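You operate a simulated robot arm through the tools that you are given. There is no shell and no other tool.

You are at the controls of a simulated robot arm. One attempt, no reset.

JOB
Shut both nozzles, then set red to FOG and blue to JET.
Fine: they stay in their holder.

It is judged by the outcome, as a careful person would: the job done as asked, and still so three seconds after it is handed in. It fails if anything else is knocked over, pushed out of place, dropped, spilled or broken.

ROBOT AND FRAMES
A 7-joint arm with a fingered hand, fixed in place. Base frame: the origin is on the floor under the middle of its stand, x ahead of it, y to its left, z up. Units: m, rad, N and s.
It reaches about 1.085 m from its shoulder. Its first joint turns from -2.897 to 2.897 rad. Payload 3.7 kg.
Tool frame: the origin (TCP) lies between the finger pads and is the grasp point; the fingertips stand 0.025 m ahead of it; z points along the fingers, y is the line along which they close. The gripper opens to 0.088 m; its body begins 0.029 m behind the TCP. The gripper is a hand of 5 fingers: y runs from the thumb to the fingers, the wrist lies at [-0.013, -0.106, -0.174] in the tool frame, and closing takes about 1.5 s.
Orientation is that of the tool frame in the base frame, as a unit quaternion [x, y, z, w]. With the fingers straight down and the wrist toward the robot, the tool's x, y and z point along [0, 1, 0], [1, 0, 0] and [0, 0, -1] of the base frame.

CONTROLS
- The arm moves only by the tool nudge_tool. Its argument "moves" is text: rows parted by semicolons, each of 7 numbers parted by spaces: the shift along the tool's x, y, z in units of 250 mm (1.0 is 250 mm), then the turn, a rotation vector about the tool's x, y, z in units of 90 degrees (1.0 is 90 degrees), then the closure, from 0 (fully open) to 1 (shut). In form: dx dy dz rx ry rz fingers; .... A call has 1 to 20 rows; each row is the pose to reach, as a shift and turn from the pose commanded when the call began, along the tool's axes at that moment. A call with a number of a shift or a turn outside -1 to 1 is refused whole. Rows are played at 5 a second. More than 0.05 m and 0.15 rad between two rows, or a gripper value outside its range, and nothing of the call is played. A pose out of reach is approached as far as the arm can. The call stops where the force on the tool passes 40 N (or 10 N more than at its start, if that is more) or the arm is blocked; 0.2 s more then pass. The fingers move at their own pace (about 0.108 m/s each) and stop on an object; they squeeze with about 31 N. The grip force told is the motor's: it shows also when the fingers shut on nothing. Time passes only in rows, and 0.2 s behind the last, so rows that repeat a pose let the fingers close. It gives the time, the measured TCP pose, the force on the tool (base axes), the opening and the grip force at its end, in the units of the frame above (readings bear some noise), with the torque about the TCP (base axes, N m) and any sound that the robot's microphone picked up, and new pictures: "pictures" is both (left out), scene, wrist or none.
- Cameras (640 x 400 px; columns grow to the right, rows downward): "scene" is fixed at [0.2147, -0.4983, 1.5329]; the picture's right is [0.69, -0.72, 0.00], its down [-0.28, -0.27, -0.92] and it looks along [0.67, 0.63, -0.39] (base axes); focal length 332 px, centre (320, 200). "wrist" rides on the gripper at [0.059, -0.079, -0.105] in the tool frame; the picture's right is [-0.73, 0.32, -0.61], its down [-0.62, -0.68, 0.38] and it looks along [-0.29, 0.66, 0.70] (tool axes); focal length 234 px, centre (320, 200). There is no depth. A picture from a camera that has moved, and an enlarged one, comes with that camera's place and axes in the base frame and with its lens. The place of the scene camera against the robot may be out by one fixed shift of up to 0.012 m in any direction.
- grasp_type(shape): the hand has 5 fingers and takes this shape, open, in about a second: jaw (thumb against the fingers, like two jaws); tri (thumb and two fingers); tip (a fingertip pinch); poke (one finger out to press); point (the index stretched); flat (the hand flat); cup (the hand cupped); fist (a fist). The gripper value then closes the fingers along that shape, each until it touches; the sizes above hold for jaw. It gives what a move gives, with no picture.
- zoom(camera, box): a new picture of the part [left, top, right, bottom] of that camera's present view, enlarged. No time passes.
- job_done(): hands the job in; it is judged then, once.

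Places have to be worked out from the pictures, the camera data and where the tool is seen. Open the gripper and draw the arm clear of the work before you hand the job in, unless the task says otherwise.

The tools are called after "Call:" by a JSON object that holds its "fn" and its "kwargs". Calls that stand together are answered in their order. nudge_tool: Moves the arm, as the interface text tells. Its arguments: {"type":"object","properties":{"moves":{"type":"string"},"pictures":{"type":"string","enum":["both","scene","wrist","none"]}},"required":["moves"]} The other tools are called the same way: grasp_type (shape) gives the hand a shape; zoom (camera, box) takes an enlarged picture of a part of a camera's view; job_done () hands the job in.

At the start:

```text
time_s: 0.0
ee_pos: [0.4653, 0.1304, 1.3041]
orientation: [0.707, 0.708, 0.001, -0.001]
ft_force: [-0.3, -0.6, 0.3]
moment: [0.02, 0.0, 0.02]
opening: 0.0876
finger_force: 0.1
shape: jaw
```

scene: 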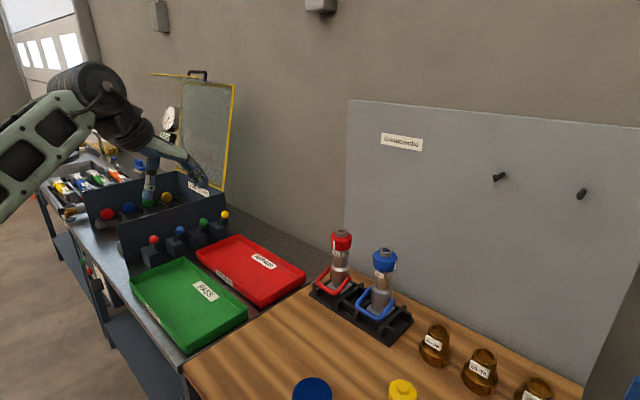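
wrist: 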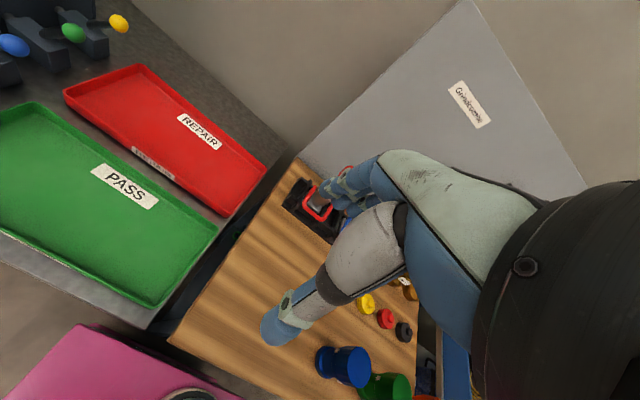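

I see the two nozzles (red and blue) standing in a black holder on the wooden bench. I'll zoom in on them to understand their shutoff handles and pattern rings.

Call:
{"fn": "zoom", "kwargs": {"camera": "scene", "box": [290, 215, 430, 350]}}

Call:
{"fn": "zoom", "kwargs": {"camera": "wrist", "box": [260, 150, 380, 250]}}

Call:
{"fn": "zoom", "kwargs": {"camera": "scene", "box": [180, 200, 580, 400]}}

```text
2.96 times, centred on (360, 282) of scene
camera zoom: at [0.2147, -0.4983, 1.5329], right [0.69, -0.72, 0.0], down [-0.28, -0.27, -0.92], along [0.67, 0.63, -0.39], focal length 982 px, centre (202, -44)
```

zoom: 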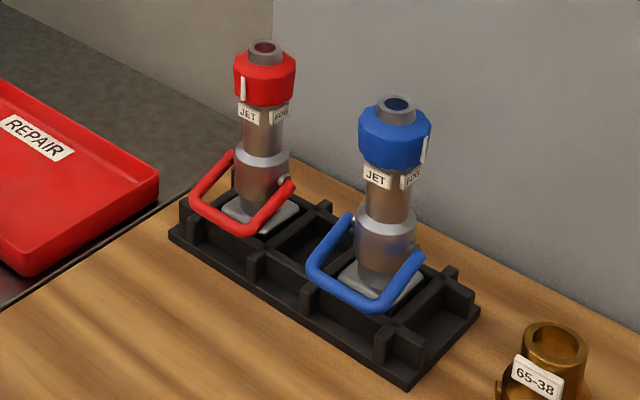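

```text
4.00 times, centred on (320, 200) of wrist
camera zoom: at [0.3854, 0.1902, 1.4082], right [0.32, -0.73, 0.61], down [-0.68, -0.62, -0.38], along [0.66, -0.29, -0.7], focal length 937 px, centre (320, 200)
```

zoom: 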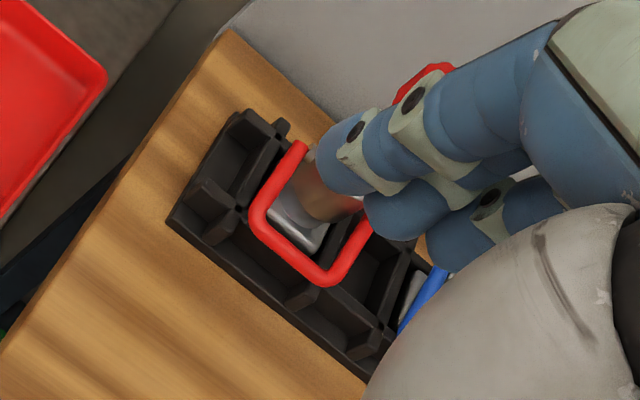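

```text
1.60 times, centred on (380, 300) of scene
camera zoom: at [0.2147, -0.4983, 1.5329], right [0.69, -0.72, 0.0], down [-0.28, -0.27, -0.92], along [0.67, 0.63, -0.39], focal length 530 px, centre (224, 40)
```

zoom: 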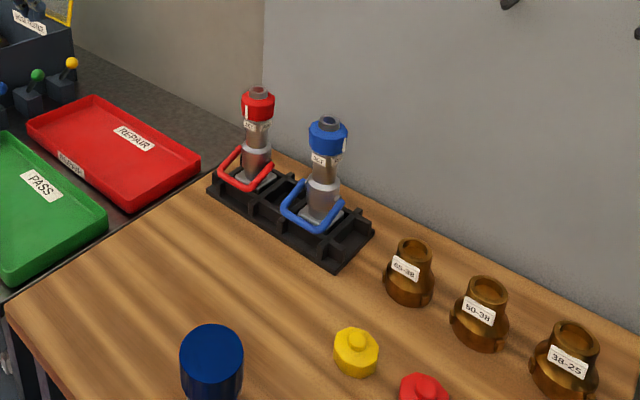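

The nozzles stand upright at about x=0.83. Red is near y=0.0 and blue near y=-0.11, with the bails hanging forward and low, towards the coupling (open). Next I look at the hand's shape and at the blue nozzle in more detail.

Call:
{"fn": "zoom", "kwargs": {"camera": "scene", "box": [100, 110, 250, 230]}}

Call:
{"fn": "zoom", "kwargs": {"camera": "scene", "box": [310, 220, 370, 300]}}

Call:
{"fn": "zoom", "kwargs": {"camera": "scene", "box": [350, 240, 420, 330]}}

```text
3.33 times, centred on (175, 170) of scene
camera zoom: at [0.2147, -0.4983, 1.5329], right [0.69, -0.72, 0.0], down [-0.28, -0.27, -0.92], along [0.67, 0.63, -0.39], focal length 1105 px, centre (803, 300)
```

zoom: 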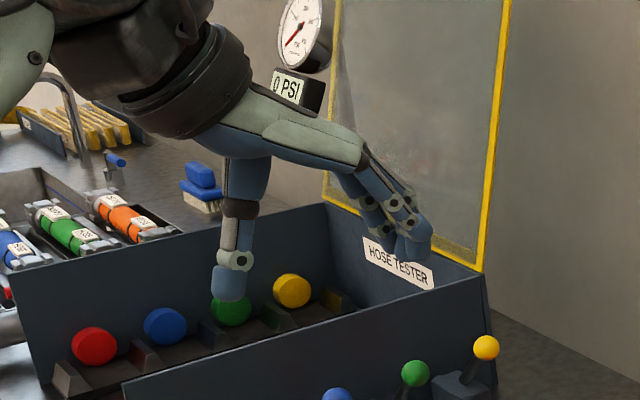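

```text
5.00 times, centred on (340, 260) of scene
camera zoom: at [0.2147, -0.4983, 1.5329], right [0.69, -0.72, 0.0], down [-0.28, -0.27, -0.92], along [0.67, 0.63, -0.39], focal length 1658 px, centre (220, -100)
```

zoom: 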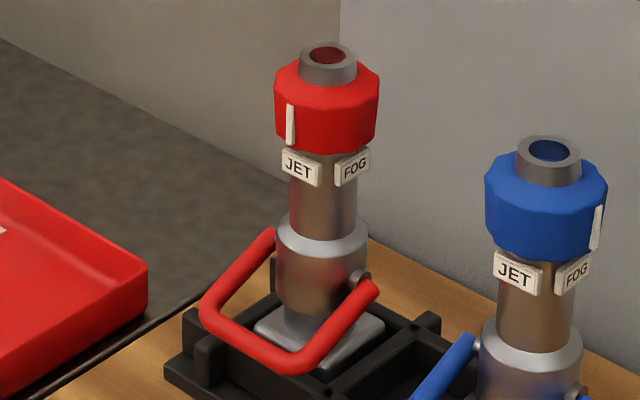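

```text
4.44 times, centred on (385, 285) of scene
camera zoom: at [0.2147, -0.4983, 1.5329], right [0.69, -0.72, 0.0], down [-0.28, -0.27, -0.92], along [0.67, 0.63, -0.39], focal length 1474 px, centre (31, -178)
```

zoom: 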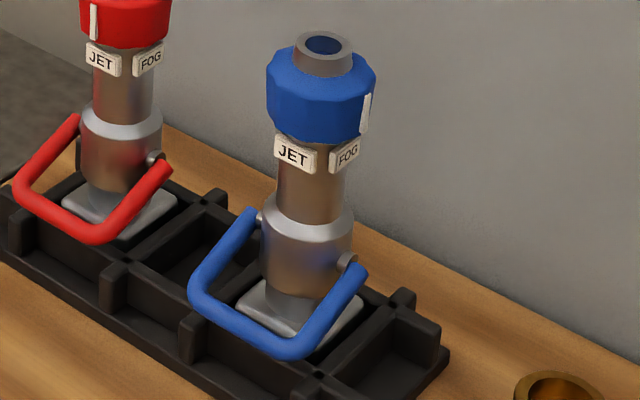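

The hand's palm is roughly horizontal, with the thumb on the robot side and the fingers on the far side. I move closer, staying in front of and above the nozzles, to look at them with the wrist camera.

Call:
{"fn": "nudge_tool", "kwargs": {"moves": "-0.065 0.085 0.06 0 0 0 0; -0.13 0.17 0.12 0 0 0 0; -0.195 0.255 0.18 0 0 0 0; -0.26 0.34 0.24 0 0 0 0; -0.325 0.425 0.3 0 0 0 0; -0.39 0.51 0.36 0 0 0 0; -0.455 0.595 0.42 0 0 0 0; -0.52 0.68 0.5 0 0 0 0", "pictures": "both"}}

```text
time_s: 1.8
ee_pos: [0.6359, -0.0003, 1.1786]
orientation: [0.707, 0.708, -0.001, -0.001]
ft_force: [-0.1, 0.0, -0.3]
moment: [0.01, -0.01, 0.01]
opening: 0.088
finger_force: 0.0
shape: jaw
camera wrist: at [0.5548, 0.0594, 1.2821], right [0.32, -0.72, 0.61], down [-0.68, -0.63, -0.38], along [0.66, -0.29, -0.7], focal length 234 px, centre (320, 200)
```

scene: 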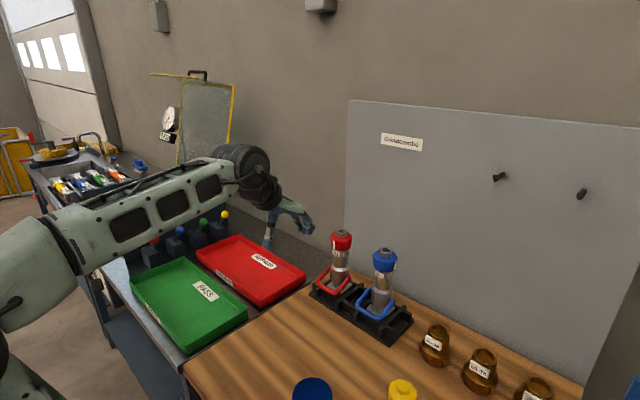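
wrist: 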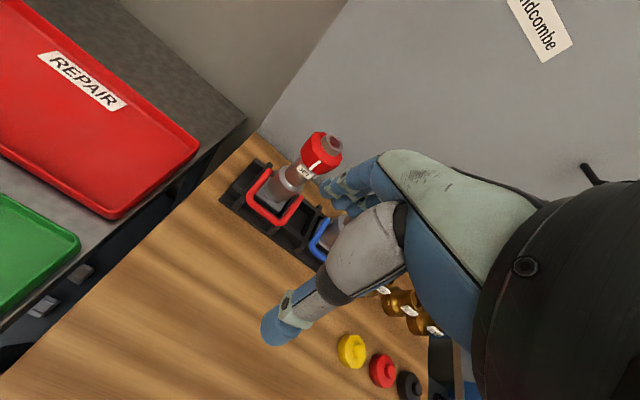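

Both nozzles stand upright, and from here the wrist camera sees the red one clearly. I zoom in to find its axis and bail precisely.

Call:
{"fn": "zoom", "kwargs": {"camera": "wrist", "box": [210, 120, 370, 260]}}

Call:
{"fn": "zoom", "kwargs": {"camera": "scene", "box": [210, 130, 350, 270]}}

```text
2.86 times, centred on (290, 190) of wrist
camera zoom: at [0.5548, 0.0594, 1.2821], right [0.32, -0.72, 0.61], down [-0.68, -0.63, -0.38], along [0.66, -0.29, -0.7], focal length 669 px, centre (406, 229)
```

zoom: 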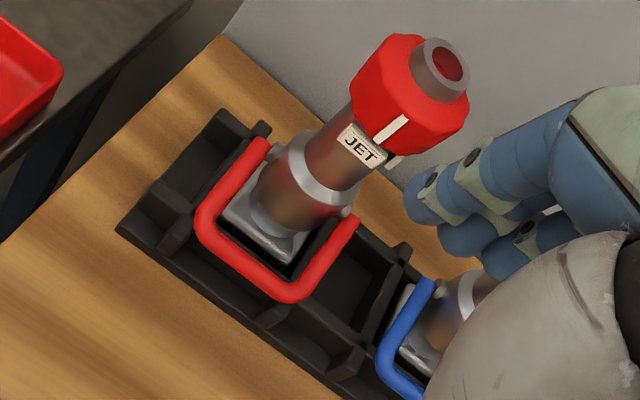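

```text
2.86 times, centred on (280, 200) of scene
camera zoom: at [0.2147, -0.4983, 1.5329], right [0.69, -0.72, 0.0], down [-0.28, -0.27, -0.92], along [0.67, 0.63, -0.39], focal length 947 px, centre (434, 200)
```

zoom: 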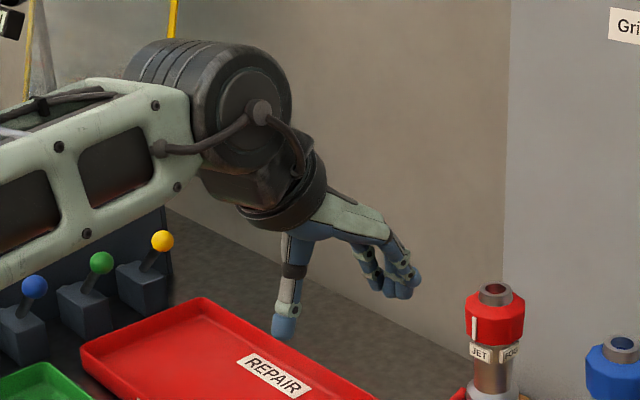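

From the wrist view, the red axis comes out at about (0.830, 0.001) with its spout top near z=1.097. The crossbar is at about (0.772, 0, 0.943), and blue is near y=-0.139. Next I try the tip-pinch shape to see whether it suits the bail.

Call:
{"fn": "grasp_type", "kwargs": {"shape": "tip"}}

Call:
{"fn": "zoom", "kwargs": {"camera": "scene", "box": [210, 160, 350, 270]}}

Call:
{"fn": "zoom", "kwargs": {"camera": "wrist", "box": [200, 100, 560, 360]}}

```text
time_s: 2.7
ee_pos: [0.634, 0.0009, 1.1785]
orientation: [0.706, 0.708, 0.0, 0.0]
ft_force: [-0.1, 0.3, -0.2]
moment: [0.01, 0.02, 0.03]
opening: 0.0878
finger_force: 0.2
shape: tip
```

```text
3.64 times, centred on (280, 215) of scene
camera zoom: at [0.2147, -0.4983, 1.5329], right [0.69, -0.72, 0.0], down [-0.28, -0.27, -0.92], along [0.67, 0.63, -0.39], focal length 1206 px, centre (466, 146)
```

zoom: 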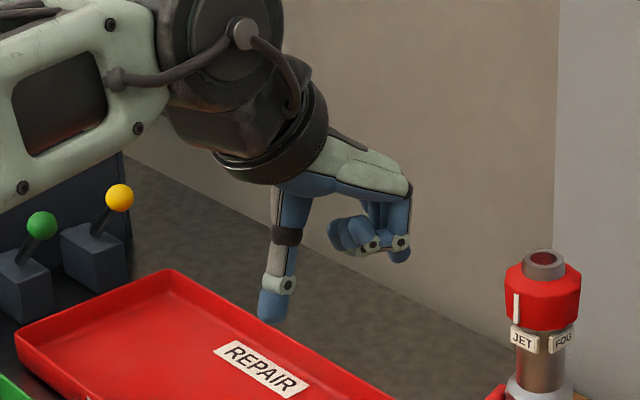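

```text
1.54 times, centred on (380, 230) of wrist
camera zoom: at [0.5546, 0.0595, 1.2825], right [0.32, -0.73, 0.61], down [-0.68, -0.62, -0.38], along [0.66, -0.29, -0.7], focal length 360 px, centre (228, 154)
```

zoom: 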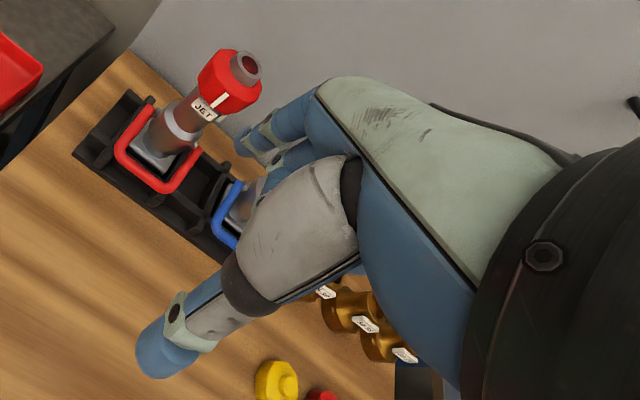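

In tip shape the index finger opposes the thumb while the other fingers curl up. I close it in free air to see where the pinch point lies relative to the TCP.

Call:
{"fn": "nudge_tool", "kwargs": {"moves": "0 0 0 0 0 0 1; 0 0 0 0 0 0 1; 0 0 0 0 0 0 1; 0 0 0 0 0 0 1; 0 0 0 0 0 0 1; 0 0 0 0 0 0 1; 0 0 0 0 0 0 1; 0 0 0 0 0 0 1", "pictures": "both"}}

Call:
{"fn": "zoom", "kwargs": {"camera": "scene", "box": [210, 160, 350, 270]}}

Call:
{"fn": "zoom", "kwargs": {"camera": "wrist", "box": [200, 100, 560, 360]}}

```text
time_s: 4.5
ee_pos: [0.6338, 0.0015, 1.1781]
orientation: [0.706, 0.708, 0.0, 0.001]
ft_force: [-0.3, -0.1, 0.0]
moment: [0.03, 0.01, -0.01]
opening: 0.0
finger_force: 30.7
shape: tip
camera wrist: at [0.5548, 0.0594, 1.2823], right [0.32, -0.73, 0.61], down [-0.68, -0.62, -0.38], along [0.66, -0.29, -0.7], focal length 234 px, centre (320, 200)
```

scene: 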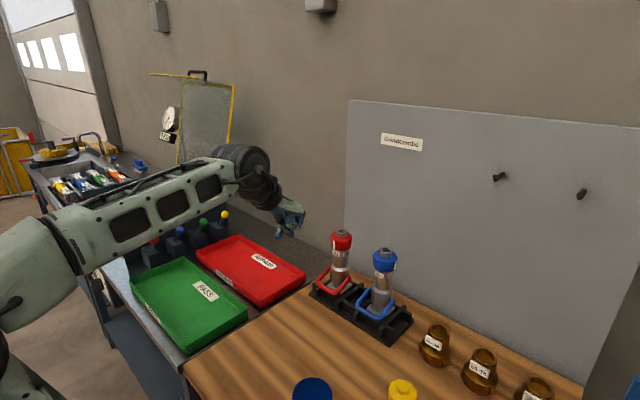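
wrist: 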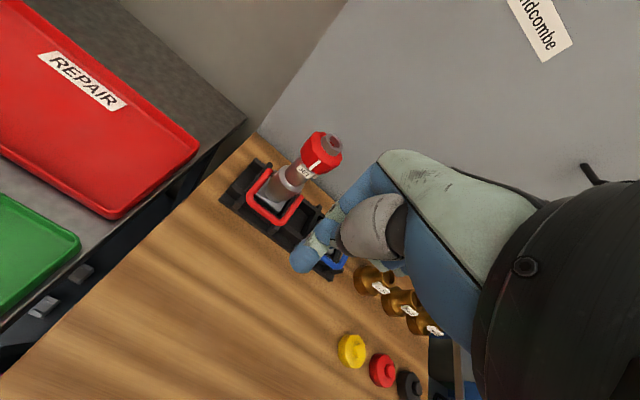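

```text
3.64 times, centred on (280, 215) of scene
camera zoom: at [0.2147, -0.4983, 1.5329], right [0.69, -0.72, 0.0], down [-0.28, -0.27, -0.92], along [0.67, 0.63, -0.39], focal length 1206 px, centre (466, 146)
```

zoom: 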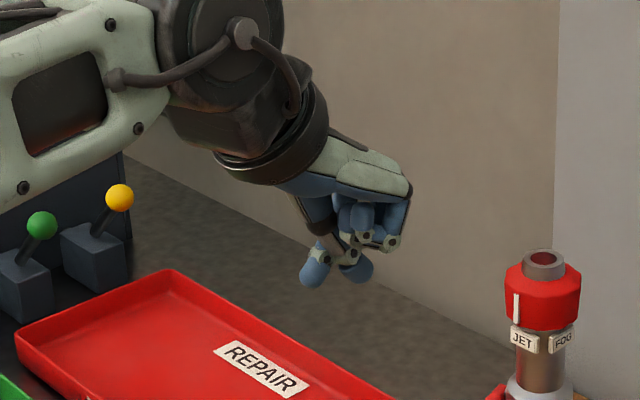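

```text
1.54 times, centred on (380, 230) of wrist
camera zoom: at [0.5548, 0.0594, 1.2823], right [0.32, -0.73, 0.61], down [-0.68, -0.62, -0.38], along [0.66, -0.29, -0.7], focal length 360 px, centre (228, 154)
```

zoom: 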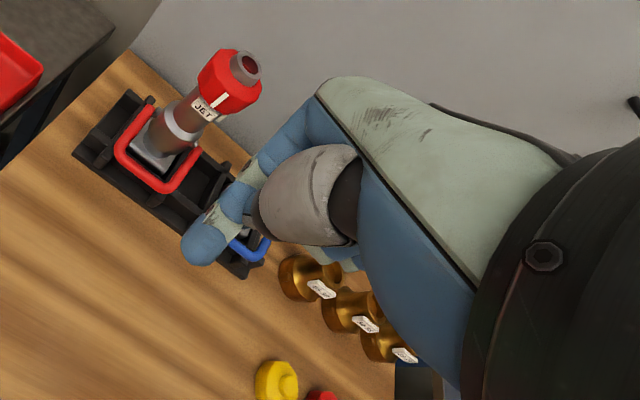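

The pinch works near the TCP, but the curled fingers would crowd the bail, so lifting the crossbar from underneath with one straight finger looks cleaner. I look at the "point" shape and examine the holder height under the bails.

Call:
{"fn": "grasp_type", "kwargs": {"shape": "point"}}

Call:
{"fn": "zoom", "kwargs": {"camera": "scene", "box": [210, 160, 350, 270]}}

Call:
{"fn": "zoom", "kwargs": {"camera": "wrist", "box": [200, 100, 560, 360]}}

Call:
{"fn": "zoom", "kwargs": {"camera": "wrist", "box": [215, 150, 325, 230]}}

Call:
{"fn": "zoom", "kwargs": {"camera": "scene", "box": [305, 255, 415, 345]}}

```text
time_s: 5.4
ee_pos: [0.6339, 0.0002, 1.1785]
orientation: [0.707, 0.708, 0.0, 0.0]
ft_force: [-0.2, 0.6, 1.0]
moment: [0.07, -0.01, 0.01]
opening: 0.0806
finger_force: 0.1
shape: point
```

```text
3.64 times, centred on (280, 215) of scene
camera zoom: at [0.2147, -0.4983, 1.5329], right [0.69, -0.72, 0.0], down [-0.28, -0.27, -0.92], along [0.67, 0.63, -0.39], focal length 1206 px, centre (466, 146)
```

zoom: 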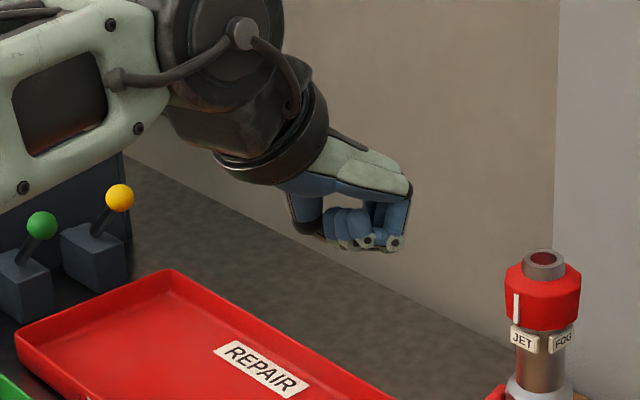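

```text
1.54 times, centred on (380, 230) of wrist
camera zoom: at [0.5548, 0.0594, 1.2823], right [0.32, -0.73, 0.61], down [-0.68, -0.62, -0.38], along [0.66, -0.29, -0.7], focal length 360 px, centre (228, 154)
```

zoom: 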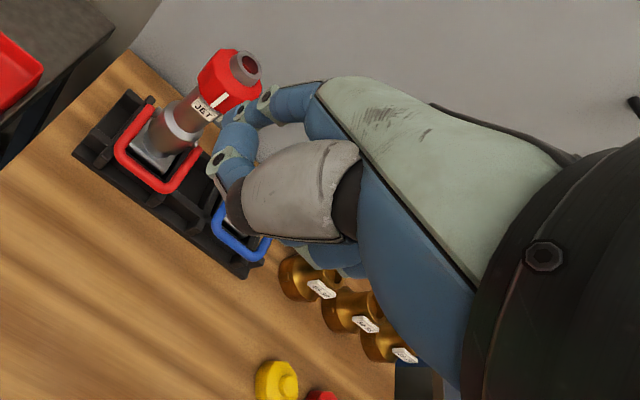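

```text
5.00 times, centred on (270, 190) of wrist
camera zoom: at [0.5548, 0.0594, 1.2823], right [0.32, -0.73, 0.61], down [-0.68, -0.62, -0.38], along [0.66, -0.29, -0.7], focal length 1171 px, centre (570, 250)
```

zoom: 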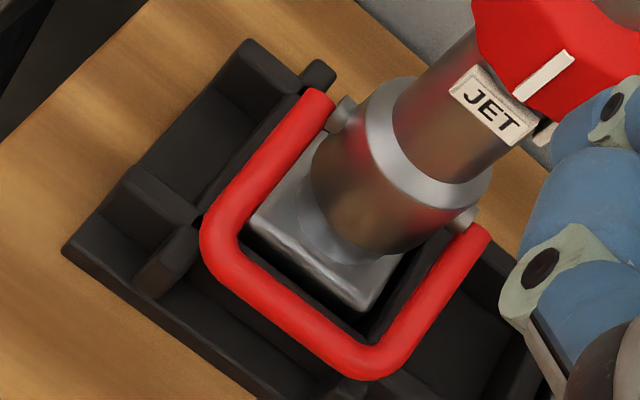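

```text
4.44 times, centred on (360, 300) of scene
camera zoom: at [0.2147, -0.4983, 1.5329], right [0.69, -0.72, 0.0], down [-0.28, -0.27, -0.92], along [0.67, 0.63, -0.39], focal length 1474 px, centre (142, -244)
```

zoom: 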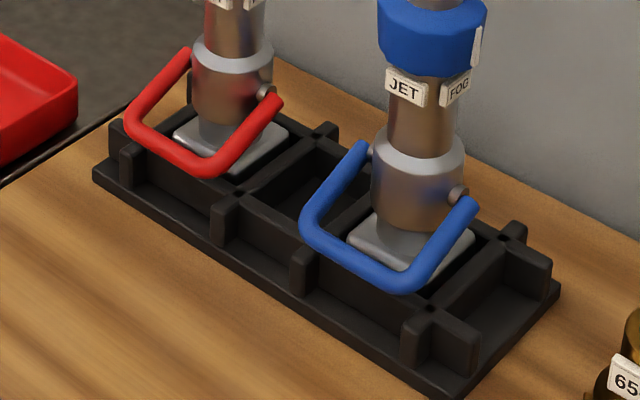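

The wall of the holder sits well behind the crossbar, so there is free space under the bar in front. I check whether the index really stretches by letting the shape settle with closure 0.

Call:
{"fn": "nudge_tool", "kwargs": {"moves": "0 0 0 0 0 0 0; 0 0 0 0 0 0 0; 0 0 0 0 0 0 0; 0 0 0 0 0 0 0", "pictures": "both"}}

Call:
{"fn": "zoom", "kwargs": {"camera": "scene", "box": [210, 160, 350, 270]}}

Call:
{"fn": "zoom", "kwargs": {"camera": "wrist", "box": [200, 100, 560, 360]}}

```text
time_s: 6.4
ee_pos: [0.6346, -0.0001, 1.1777]
orientation: [0.706, 0.708, 0.0, 0.0]
ft_force: [0.4, -0.3, 0.2]
moment: [0.02, -0.01, 0.0]
opening: 0.0807
finger_force: 0.0
shape: point
camera wrist: at [0.5547, 0.0594, 1.2823], right [0.32, -0.73, 0.61], down [-0.68, -0.62, -0.38], along [0.66, -0.29, -0.7], focal length 234 px, centre (320, 200)
```

scene: 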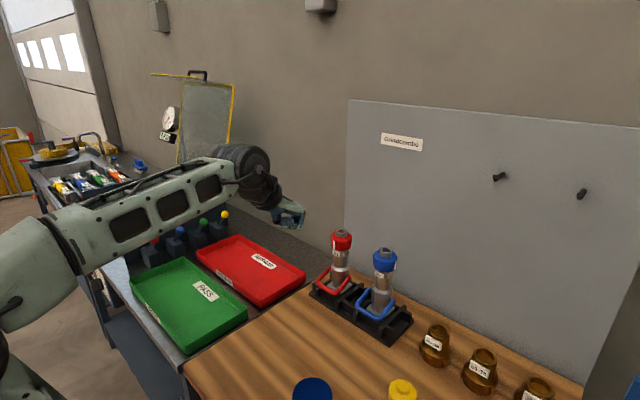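
wrist: 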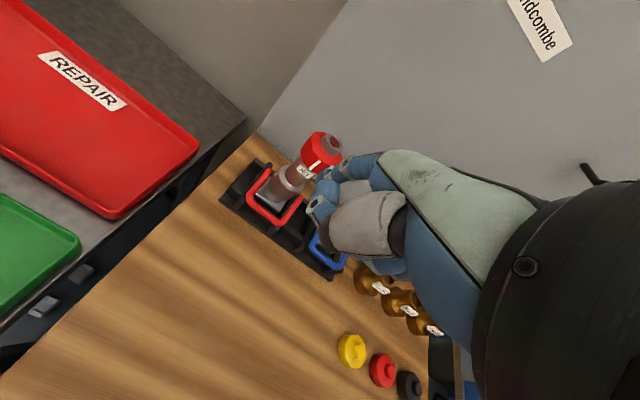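

```text
3.64 times, centred on (280, 215) of scene
camera zoom: at [0.2147, -0.4983, 1.5329], right [0.69, -0.72, 0.0], down [-0.28, -0.27, -0.92], along [0.67, 0.63, -0.39], focal length 1206 px, centre (466, 146)
```

zoom: 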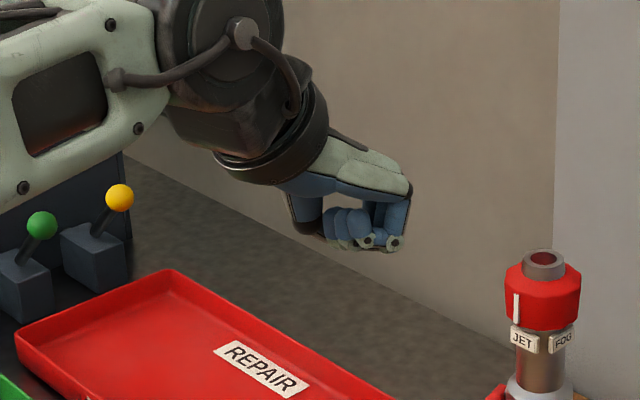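

```text
1.54 times, centred on (380, 230) of wrist
camera zoom: at [0.5547, 0.0594, 1.2823], right [0.32, -0.73, 0.61], down [-0.68, -0.62, -0.38], along [0.66, -0.29, -0.7], focal length 360 px, centre (228, 154)
```

zoom: 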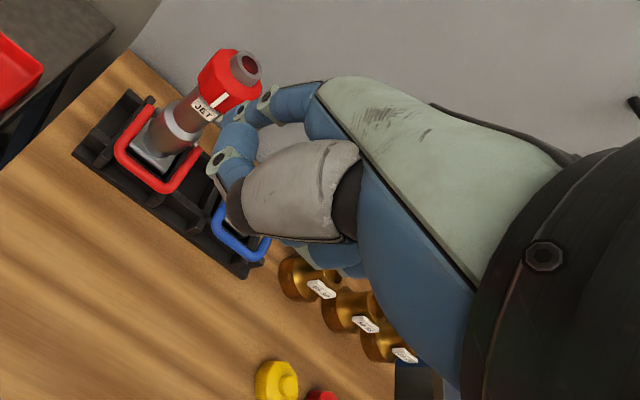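

The "point" shape doesn't look stretched from either view. I try "poke" and compare.

Call:
{"fn": "grasp_type", "kwargs": {"shape": "poke"}}

Call:
{"fn": "zoom", "kwargs": {"camera": "scene", "box": [210, 160, 350, 270]}}

Call:
{"fn": "zoom", "kwargs": {"camera": "wrist", "box": [200, 100, 560, 360]}}

```text
time_s: 7.3
ee_pos: [0.6346, 0.001, 1.1789]
orientation: [0.706, 0.708, 0.0, 0.0]
ft_force: [0.0, 0.2, 1.2]
moment: [0.03, 0.0, -0.01]
opening: 0.0
finger_force: 0.1
shape: poke
```

```text
3.64 times, centred on (280, 215) of scene
camera zoom: at [0.2147, -0.4983, 1.5329], right [0.69, -0.72, 0.0], down [-0.28, -0.27, -0.92], along [0.67, 0.63, -0.39], focal length 1206 px, centre (466, 146)
```

zoom: 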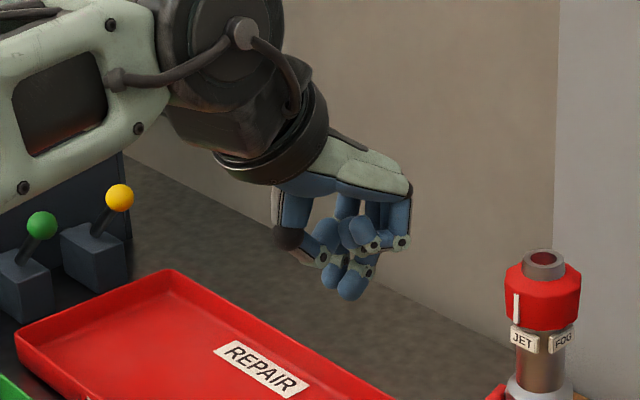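

```text
1.54 times, centred on (380, 230) of wrist
camera zoom: at [0.5548, 0.0595, 1.2823], right [0.32, -0.73, 0.61], down [-0.68, -0.62, -0.38], along [0.66, -0.29, -0.7], focal length 360 px, centre (228, 154)
```

zoom: 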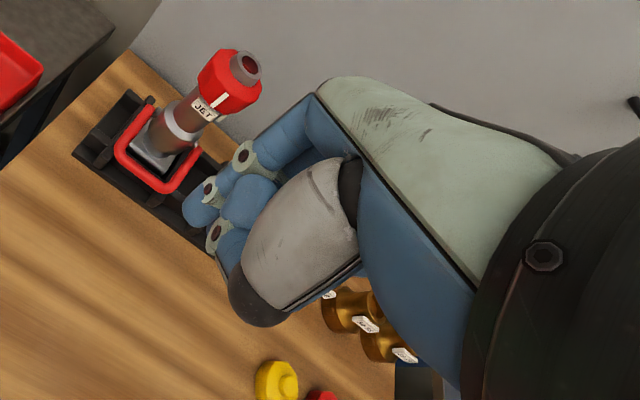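

In poke shape at least one finger points straight down along the tool axis. I zoom in tighter to see exactly which finger is out and where its tip is.

Call:
{"fn": "zoom", "kwargs": {"camera": "scene", "box": [255, 190, 315, 230]}}

Call:
{"fn": "zoom", "kwargs": {"camera": "wrist", "box": [290, 140, 450, 320]}}

```text
10.00 times, centred on (285, 210) of scene
camera zoom: at [0.2147, -0.4983, 1.5329], right [0.69, -0.72, 0.0], down [-0.28, -0.27, -0.92], along [0.67, 0.63, -0.39], focal length 3316 px, centre (670, 100)
```

zoom: 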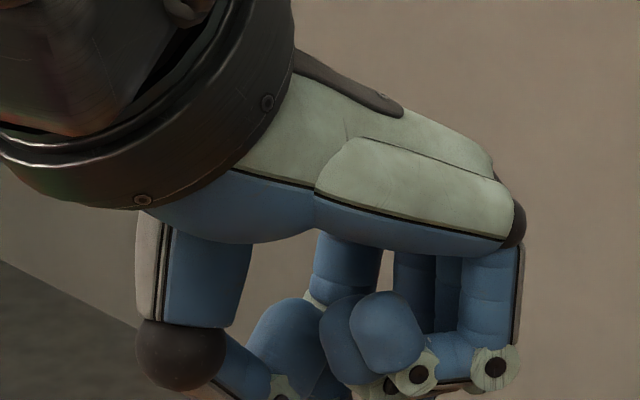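

```text
2.22 times, centred on (370, 230) of wrist
camera zoom: at [0.5548, 0.0595, 1.2823], right [0.32, -0.73, 0.61], down [-0.68, -0.62, -0.38], along [0.66, -0.29, -0.7], focal length 520 px, centre (209, 133)
```

zoom: 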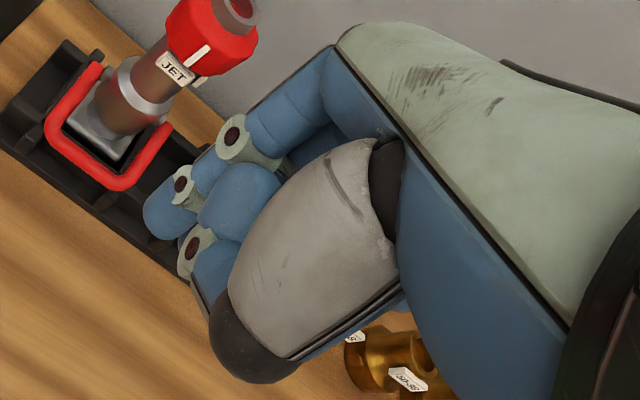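

The poke finger is only a short stub backed by the thumb. I try "flat", because straight fingers on this forward-and-down palm would slide naturally under the crossbar. There is still about 5 cm to the ring, so that is safe.

Call:
{"fn": "grasp_type", "kwargs": {"shape": "flat"}}

Call:
{"fn": "zoom", "kwargs": {"camera": "scene", "box": [210, 160, 350, 270]}}

Call:
{"fn": "zoom", "kwargs": {"camera": "wrist", "box": [200, 100, 560, 360]}}

```text
time_s: 8.2
ee_pos: [0.6356, 0.0011, 1.1789]
orientation: [0.706, 0.708, -0.001, -0.001]
ft_force: [0.2, -0.8, -0.8]
moment: [-0.04, 0.0, 0.02]
opening: 0.0003
finger_force: 0.1
shape: flat
```

```text
3.64 times, centred on (280, 215) of scene
camera zoom: at [0.2147, -0.4983, 1.5329], right [0.69, -0.72, 0.0], down [-0.28, -0.27, -0.92], along [0.67, 0.63, -0.39], focal length 1206 px, centre (466, 146)
```

zoom: 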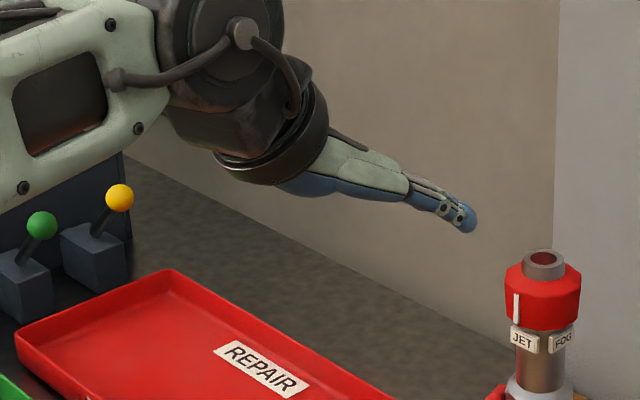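

```text
1.54 times, centred on (380, 230) of wrist
camera zoom: at [0.5548, 0.0595, 1.2823], right [0.32, -0.73, 0.61], down [-0.68, -0.62, -0.38], along [0.66, -0.29, -0.7], focal length 360 px, centre (228, 154)
```

zoom: 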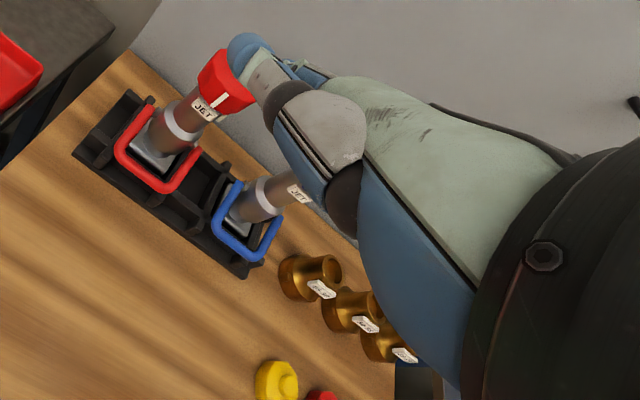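

The flat hand is a thin spatula with its fingers sloping about 37° down, which is ideal for lifting a bail from below. I tilt it flatter by 15° and lower it in front of the red bail, staying about 3 cm short of the crossbar, then look.

Call:
{"fn": "nudge_tool", "kwargs": {"moves": "0 0 0.13 -0.024 0 0 0; 0 0 0.26 -0.048 0 0 0; 0 0 0.39 -0.072 0 0 0; 0 0 0.52 -0.096 0 0 0; 0 0 0.65 -0.12 0 0 0; 0 0 0.78 -0.144 0 0 0; 0 0 0.9 -0.167 0 0 0; 0 0 0.9 -0.167 0 0 0", "pictures": "both"}}

Call:
{"fn": "zoom", "kwargs": {"camera": "scene", "box": [250, 210, 410, 340]}}

```text
time_s: 10.0
ee_pos: [0.6334, 0.0015, 0.9516]
orientation: [0.7, 0.702, 0.093, 0.093]
ft_force: [0.2, -0.3, 0.1]
moment: [0.0, 0.02, -0.01]
opening: 0.0
finger_force: 0.1
shape: flat
camera wrist: at [0.5305, 0.0599, 1.0324], right [0.16, -0.73, 0.67], down [-0.56, -0.62, -0.55], along [0.82, -0.29, -0.5], focal length 234 px, centre (320, 200)
```

scene: 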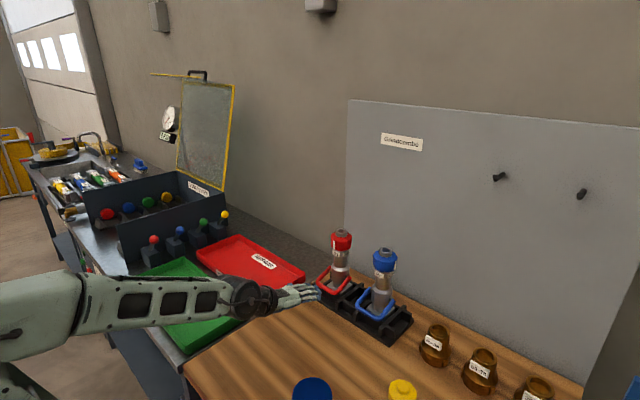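
wrist: 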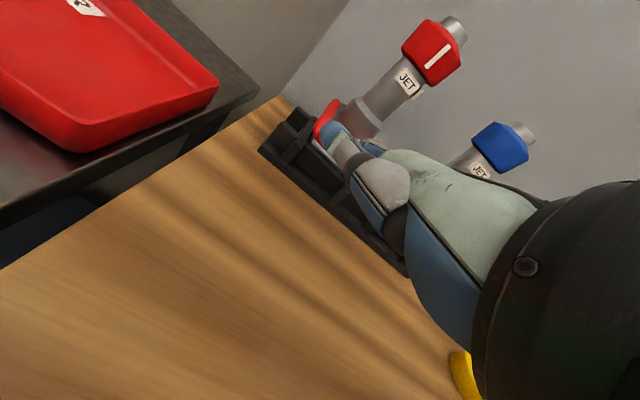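

```text
3.08 times, centred on (330, 275) of scene
camera zoom: at [0.2147, -0.4983, 1.5329], right [0.69, -0.72, 0.0], down [-0.28, -0.27, -0.92], along [0.67, 0.63, -0.39], focal length 1020 px, centre (289, -31)
```

zoom: 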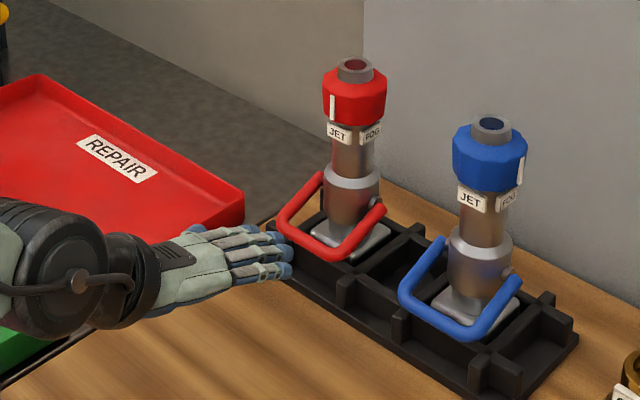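

The flat fingers are level with the red bail and just short of it. I zoom the wrist view to see the gap and height between the fingertips and the crossbar.

Call:
{"fn": "zoom", "kwargs": {"camera": "wrist", "box": [270, 80, 430, 200]}}

Call:
{"fn": "zoom", "kwargs": {"camera": "scene", "box": [285, 255, 365, 305]}}

```text
3.33 times, centred on (350, 140) of wrist
camera zoom: at [0.5305, 0.0599, 1.0324], right [0.16, -0.73, 0.67], down [-0.56, -0.62, -0.55], along [0.82, -0.29, -0.5], focal length 781 px, centre (220, 400)
```

zoom: 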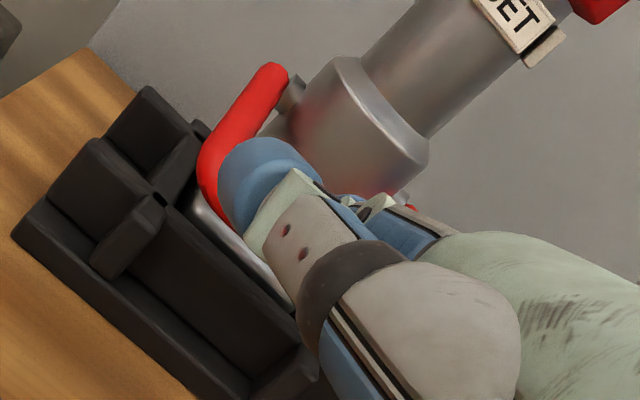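

```text
8.00 times, centred on (325, 280) of scene
camera zoom: at [0.2147, -0.4983, 1.5329], right [0.69, -0.72, 0.0], down [-0.28, -0.27, -0.92], along [0.67, 0.63, -0.39], focal length 2653 px, centre (280, -440)
```

zoom: 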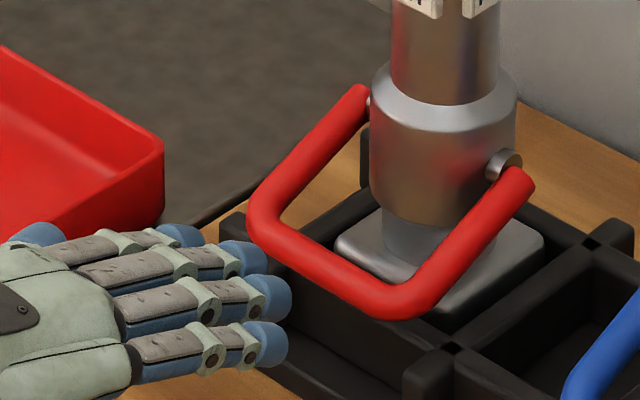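

From two hand poses I work out the ring fingertip at tool (-0.019, 0.082, 0.0), so the tips are now at x≈0.713, z≈0.973. I lower the hand so the fingertips sit below bar height (z≈0.91) but still in front of the bar, and centre it.

Call:
{"fn": "nudge_tool", "kwargs": {"moves": "0.012 -0.022 0.08 0 0 0 0; 0.024 -0.044 0.16 0 0 0 0; 0.034 -0.065 0.242 0 0 0 0; 0.034 -0.065 0.242 0 0 0 0", "pictures": "both"}}

Call:
{"fn": "zoom", "kwargs": {"camera": "scene", "box": [285, 255, 365, 305]}}

Call:
{"fn": "zoom", "kwargs": {"camera": "wrist", "box": [270, 60, 430, 180]}}

```text
time_s: 11.0
ee_pos: [0.648, 0.0146, 0.9011]
orientation: [0.7, 0.702, 0.092, 0.092]
ft_force: [-0.7, 0.4, 0.6]
moment: [-0.01, -0.02, -0.05]
opening: 0.0002
finger_force: 0.1
shape: flat
out of reach, approached as far as the arm can: row 2, 3, 4
camera wrist: at [0.5443, 0.0731, 0.9827], right [0.16, -0.73, 0.67], down [-0.56, -0.62, -0.55], along [0.81, -0.29, -0.5], focal length 234 px, centre (320, 200)
```

scene: 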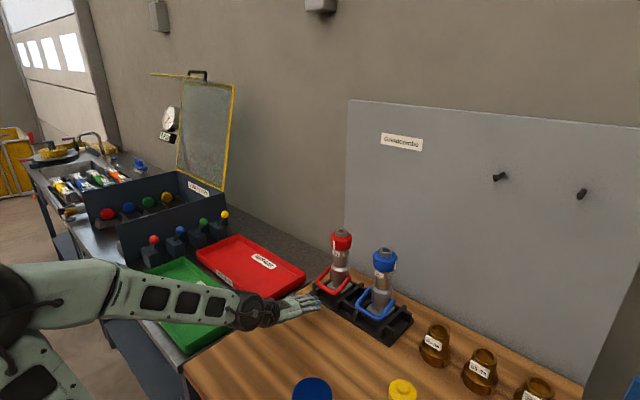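
wrist: 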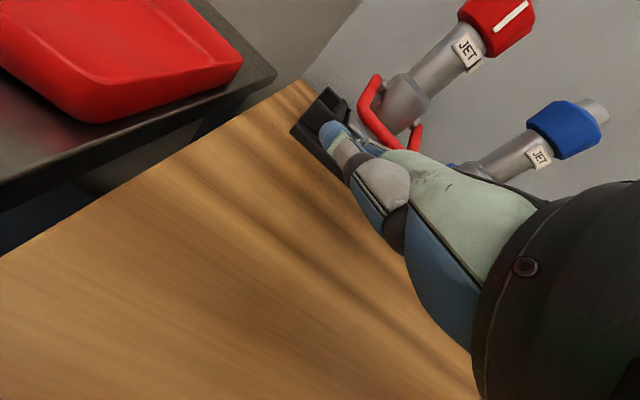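

```text
8.00 times, centred on (325, 280) of scene
camera zoom: at [0.2147, -0.4983, 1.5329], right [0.69, -0.72, 0.0], down [-0.28, -0.27, -0.92], along [0.67, 0.63, -0.39], focal length 2653 px, centre (280, -440)
```

zoom: 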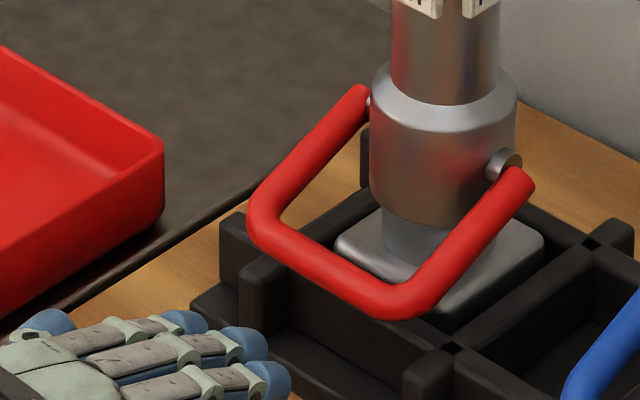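

```text
3.33 times, centred on (350, 120) of wrist
camera zoom: at [0.5443, 0.0731, 0.9827], right [0.16, -0.73, 0.67], down [-0.56, -0.62, -0.55], along [0.81, -0.29, -0.5], focal length 781 px, centre (220, 467)
```

zoom: 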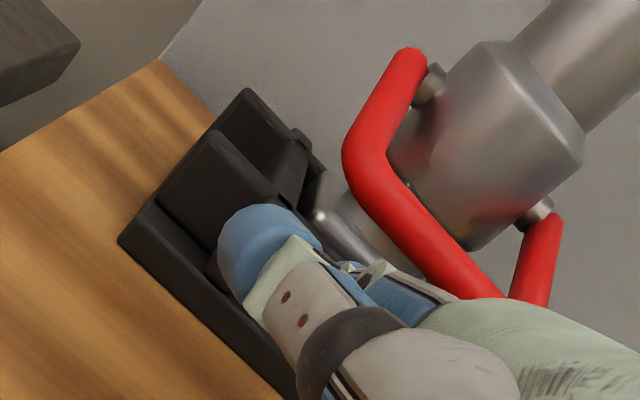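

The arm reports it couldn't fold back that far, and it stopped at (0.648, 0.015, 0.901). Going forward should bring it back within reach, so I advance 3 cm, still short of the bar, and check the pose.

Call:
{"fn": "nudge_tool", "kwargs": {"moves": "0 0.058 0.016 0 0 0 0; 0 0.116 0.031 0 0 0 0; 0 0.116 0.031 0 0 0 0", "pictures": "scene"}}

Call:
{"fn": "zoom", "kwargs": {"camera": "scene", "box": [285, 255, 365, 305]}}

```text
time_s: 11.8
ee_pos: [0.6781, 0.0132, 0.9035]
orientation: [0.7, 0.702, 0.093, 0.093]
ft_force: [0.1, 0.7, 0.1]
moment: [0.05, -0.01, 0.03]
opening: 0.0
finger_force: 0.0
shape: flat
```

scene: 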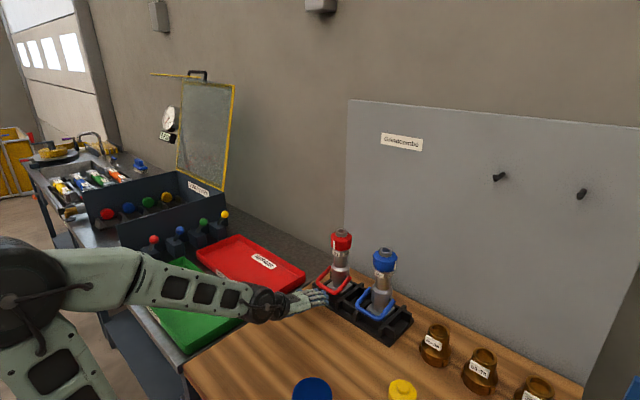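

```text
8.00 times, centred on (325, 280) of scene
camera zoom: at [0.2147, -0.4983, 1.5329], right [0.69, -0.72, 0.0], down [-0.28, -0.27, -0.92], along [0.67, 0.63, -0.39], focal length 2653 px, centre (280, -440)
```

zoom: 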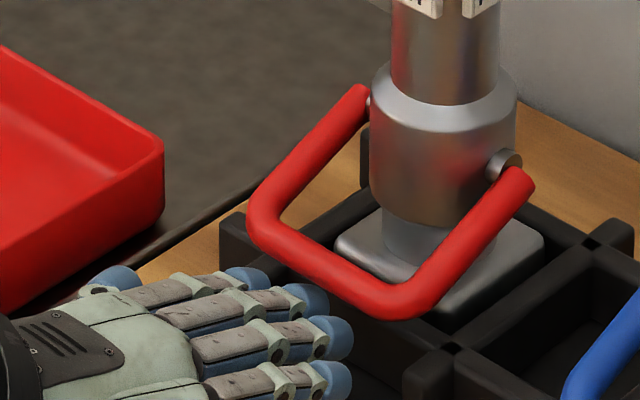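

Comparing fingertips with the bar in the image, the tips are about 12–18 mm below the bar centre and just in front of it. The index would line up with a holder tab at y≈0.04. I shift 12 mm right and 12 mm down, then slide under the bar by 18 mm.

Call:
{"fn": "nudge_tool", "kwargs": {"moves": "-0.024 -0.006 0.023 0 0 0 0; -0.048 -0.0125 0.0463 0 0 0 0; -0.048 -0.0125 0.0463 0 0 0 0", "pictures": "scene"}}

Call:
{"fn": "zoom", "kwargs": {"camera": "scene", "box": [285, 255, 365, 305]}}

```text
time_s: 12.6
ee_pos: [0.6789, 0.0015, 0.8907]
orientation: [0.7, 0.702, 0.092, 0.092]
ft_force: [-0.2, -0.5, -0.4]
moment: [0.01, 0.0, -0.03]
opening: 0.0
finger_force: 0.1
shape: flat
```

scene: 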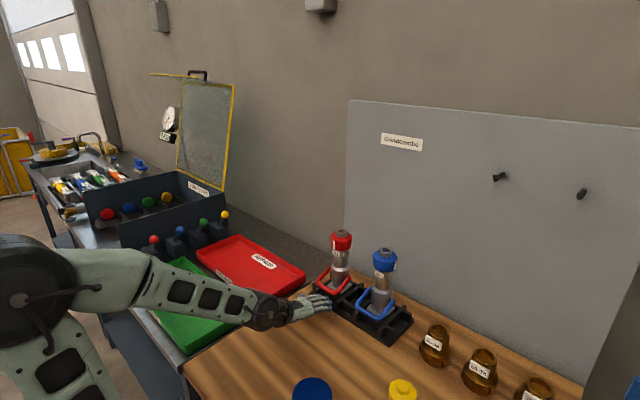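

```text
8.00 times, centred on (325, 280) of scene
camera zoom: at [0.2147, -0.4983, 1.5329], right [0.69, -0.72, 0.0], down [-0.28, -0.27, -0.92], along [0.67, 0.63, -0.39], focal length 2653 px, centre (280, -440)
```

zoom: 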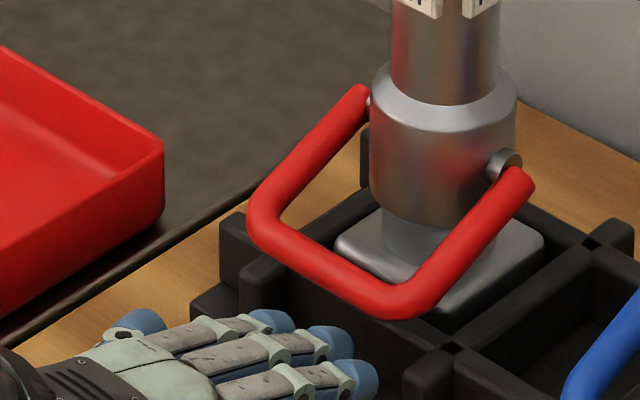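

The index is now about 24 mm below the bar centre and to the right of the tab. I slide forward 20 mm so the fingertips are beneath the crossbar.

Call:
{"fn": "nudge_tool", "kwargs": {"moves": "0 0.026 0.007 0 0 0 0; 0 0.052 0.014 0 0 0 0; 0 0.077 0.0208 0 0 0 0; 0 0.077 0.0208 0 0 0 0", "pictures": "both"}}

Call:
{"fn": "zoom", "kwargs": {"camera": "scene", "box": [285, 255, 365, 305]}}

Call:
{"fn": "zoom", "kwargs": {"camera": "wrist", "box": [270, 40, 430, 160]}}

```text
time_s: 13.6
ee_pos: [0.6987, 0.0028, 0.8925]
orientation: [0.7, 0.702, 0.093, 0.093]
ft_force: [-18.9, 0.4, 6.8]
moment: [-0.06, -0.84, -0.13]
opening: 0.0
finger_force: 0.1
shape: flat
camera wrist: at [0.5937, 0.0614, 0.9725], right [0.16, -0.73, 0.67], down [-0.56, -0.62, -0.55], along [0.82, -0.29, -0.5], focal length 234 px, centre (320, 200)
```

scene: 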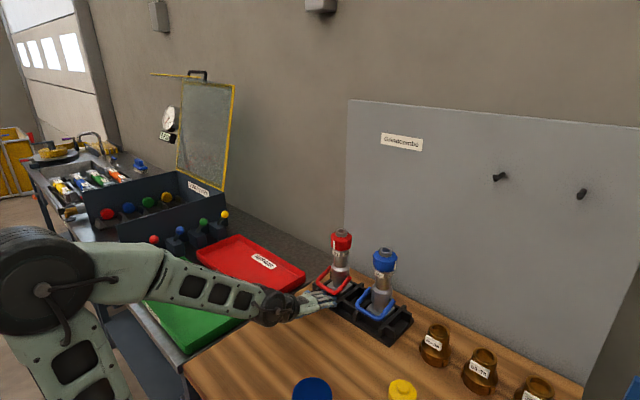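
wrist: 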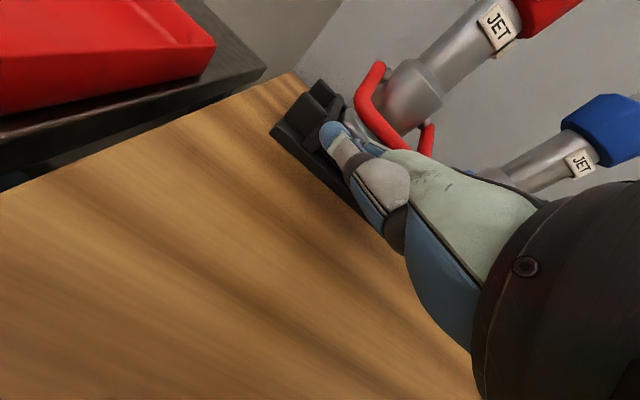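

```text
8.00 times, centred on (325, 280) of scene
camera zoom: at [0.2147, -0.4983, 1.5329], right [0.69, -0.72, 0.0], down [-0.28, -0.27, -0.92], along [0.67, 0.63, -0.39], focal length 2653 px, centre (280, -440)
```

zoom: 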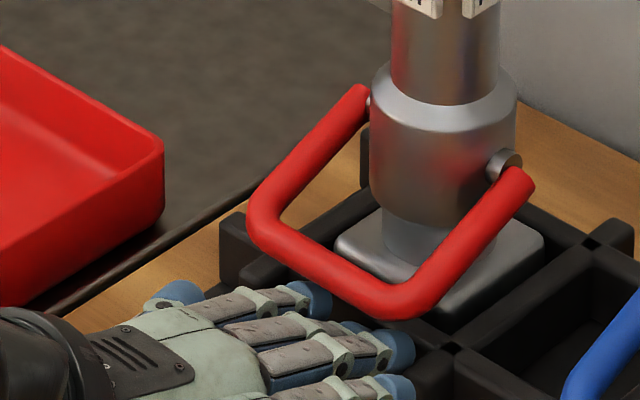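

```text
3.33 times, centred on (350, 100) of wrist
camera zoom: at [0.5937, 0.0614, 0.9725], right [0.16, -0.73, 0.67], down [-0.56, -0.62, -0.55], along [0.82, -0.29, -0.5], focal length 781 px, centre (220, 533)
```

zoom: 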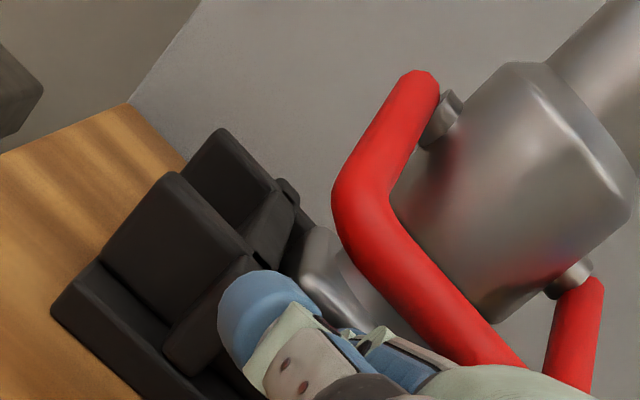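

The force reads -19 N along x, so the longest (middle) fingertip just touched the holder wall; the holder itself has not moved. I back off 6 mm and then raise slowly until the fingers meet the crossbar.

Call:
{"fn": "nudge_tool", "kwargs": {"moves": "0 -0.023 -0.006 0 0 0 0; 0 -0.023 -0.006 0 0 0 0; 0 -0.017 -0.03 0 0 0 0; 0 -0.011 -0.053 0 0 0 0; 0 -0.011 -0.053 0 0 0 0", "pictures": "scene"}}

Call:
{"fn": "zoom", "kwargs": {"camera": "scene", "box": [285, 255, 365, 305]}}

```text
time_s: 14.8
ee_pos: [0.693, 0.0014, 0.9032]
orientation: [0.701, 0.701, 0.093, 0.092]
ft_force: [-0.5, -1.2, -2.3]
moment: [0.0, 0.08, 0.04]
opening: 0.0
finger_force: 0.1
shape: flat
```

scene: 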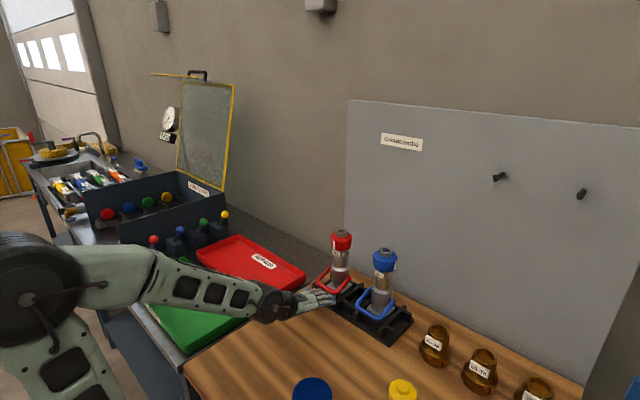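

```text
8.00 times, centred on (325, 280) of scene
camera zoom: at [0.2147, -0.4983, 1.5329], right [0.69, -0.72, 0.0], down [-0.28, -0.27, -0.92], along [0.67, 0.63, -0.39], focal length 2653 px, centre (280, -440)
```

zoom: 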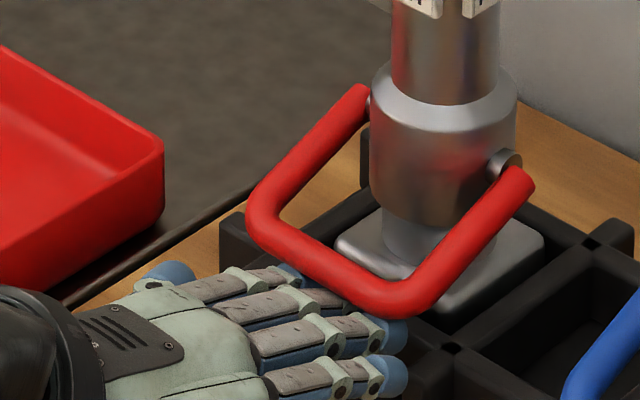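

There is light contact (about 2 N down on the hand), with the fingertips under the bar. I lift along the bail's arc by about 25 mm towards horizontal, watching the force.

Call:
{"fn": "nudge_tool", "kwargs": {"moves": "0 -0.002 -0.026 0 0 0 0; 0 -0.001 -0.052 0 0 0 0; 0 0.002 -0.078 0 0 0 0; 0 0.005 -0.103 0 0 0 0; 0 0.005 -0.103 0 0 0 0", "pictures": "scene"}}

Call:
{"fn": "zoom", "kwargs": {"camera": "scene", "box": [275, 225, 415, 325]}}

```text
time_s: 16.0
ee_pos: [0.6877, 0.0011, 0.9298]
orientation: [0.701, 0.702, 0.093, 0.092]
ft_force: [0.2, 0.3, -1.7]
moment: [-0.03, 0.1, -0.01]
opening: 0.0
finger_force: 0.1
shape: flat
```

scene: 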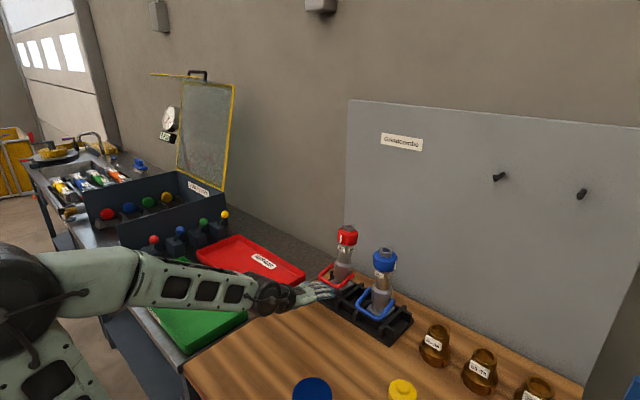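

```text
4.00 times, centred on (345, 275) of scene
camera zoom: at [0.2147, -0.4983, 1.5329], right [0.69, -0.72, 0.0], down [-0.28, -0.27, -0.92], along [0.67, 0.63, -0.39], focal length 1326 px, centre (220, -100)
```

zoom: 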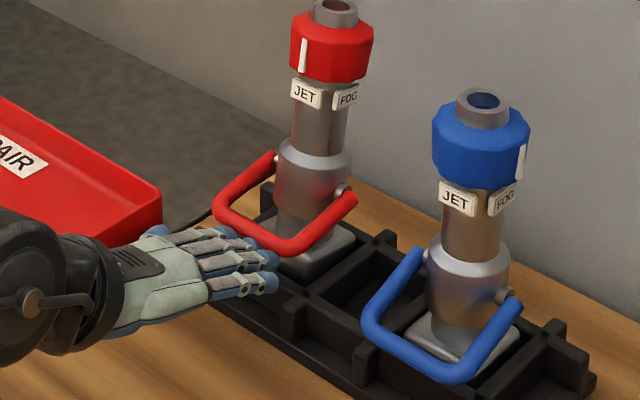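

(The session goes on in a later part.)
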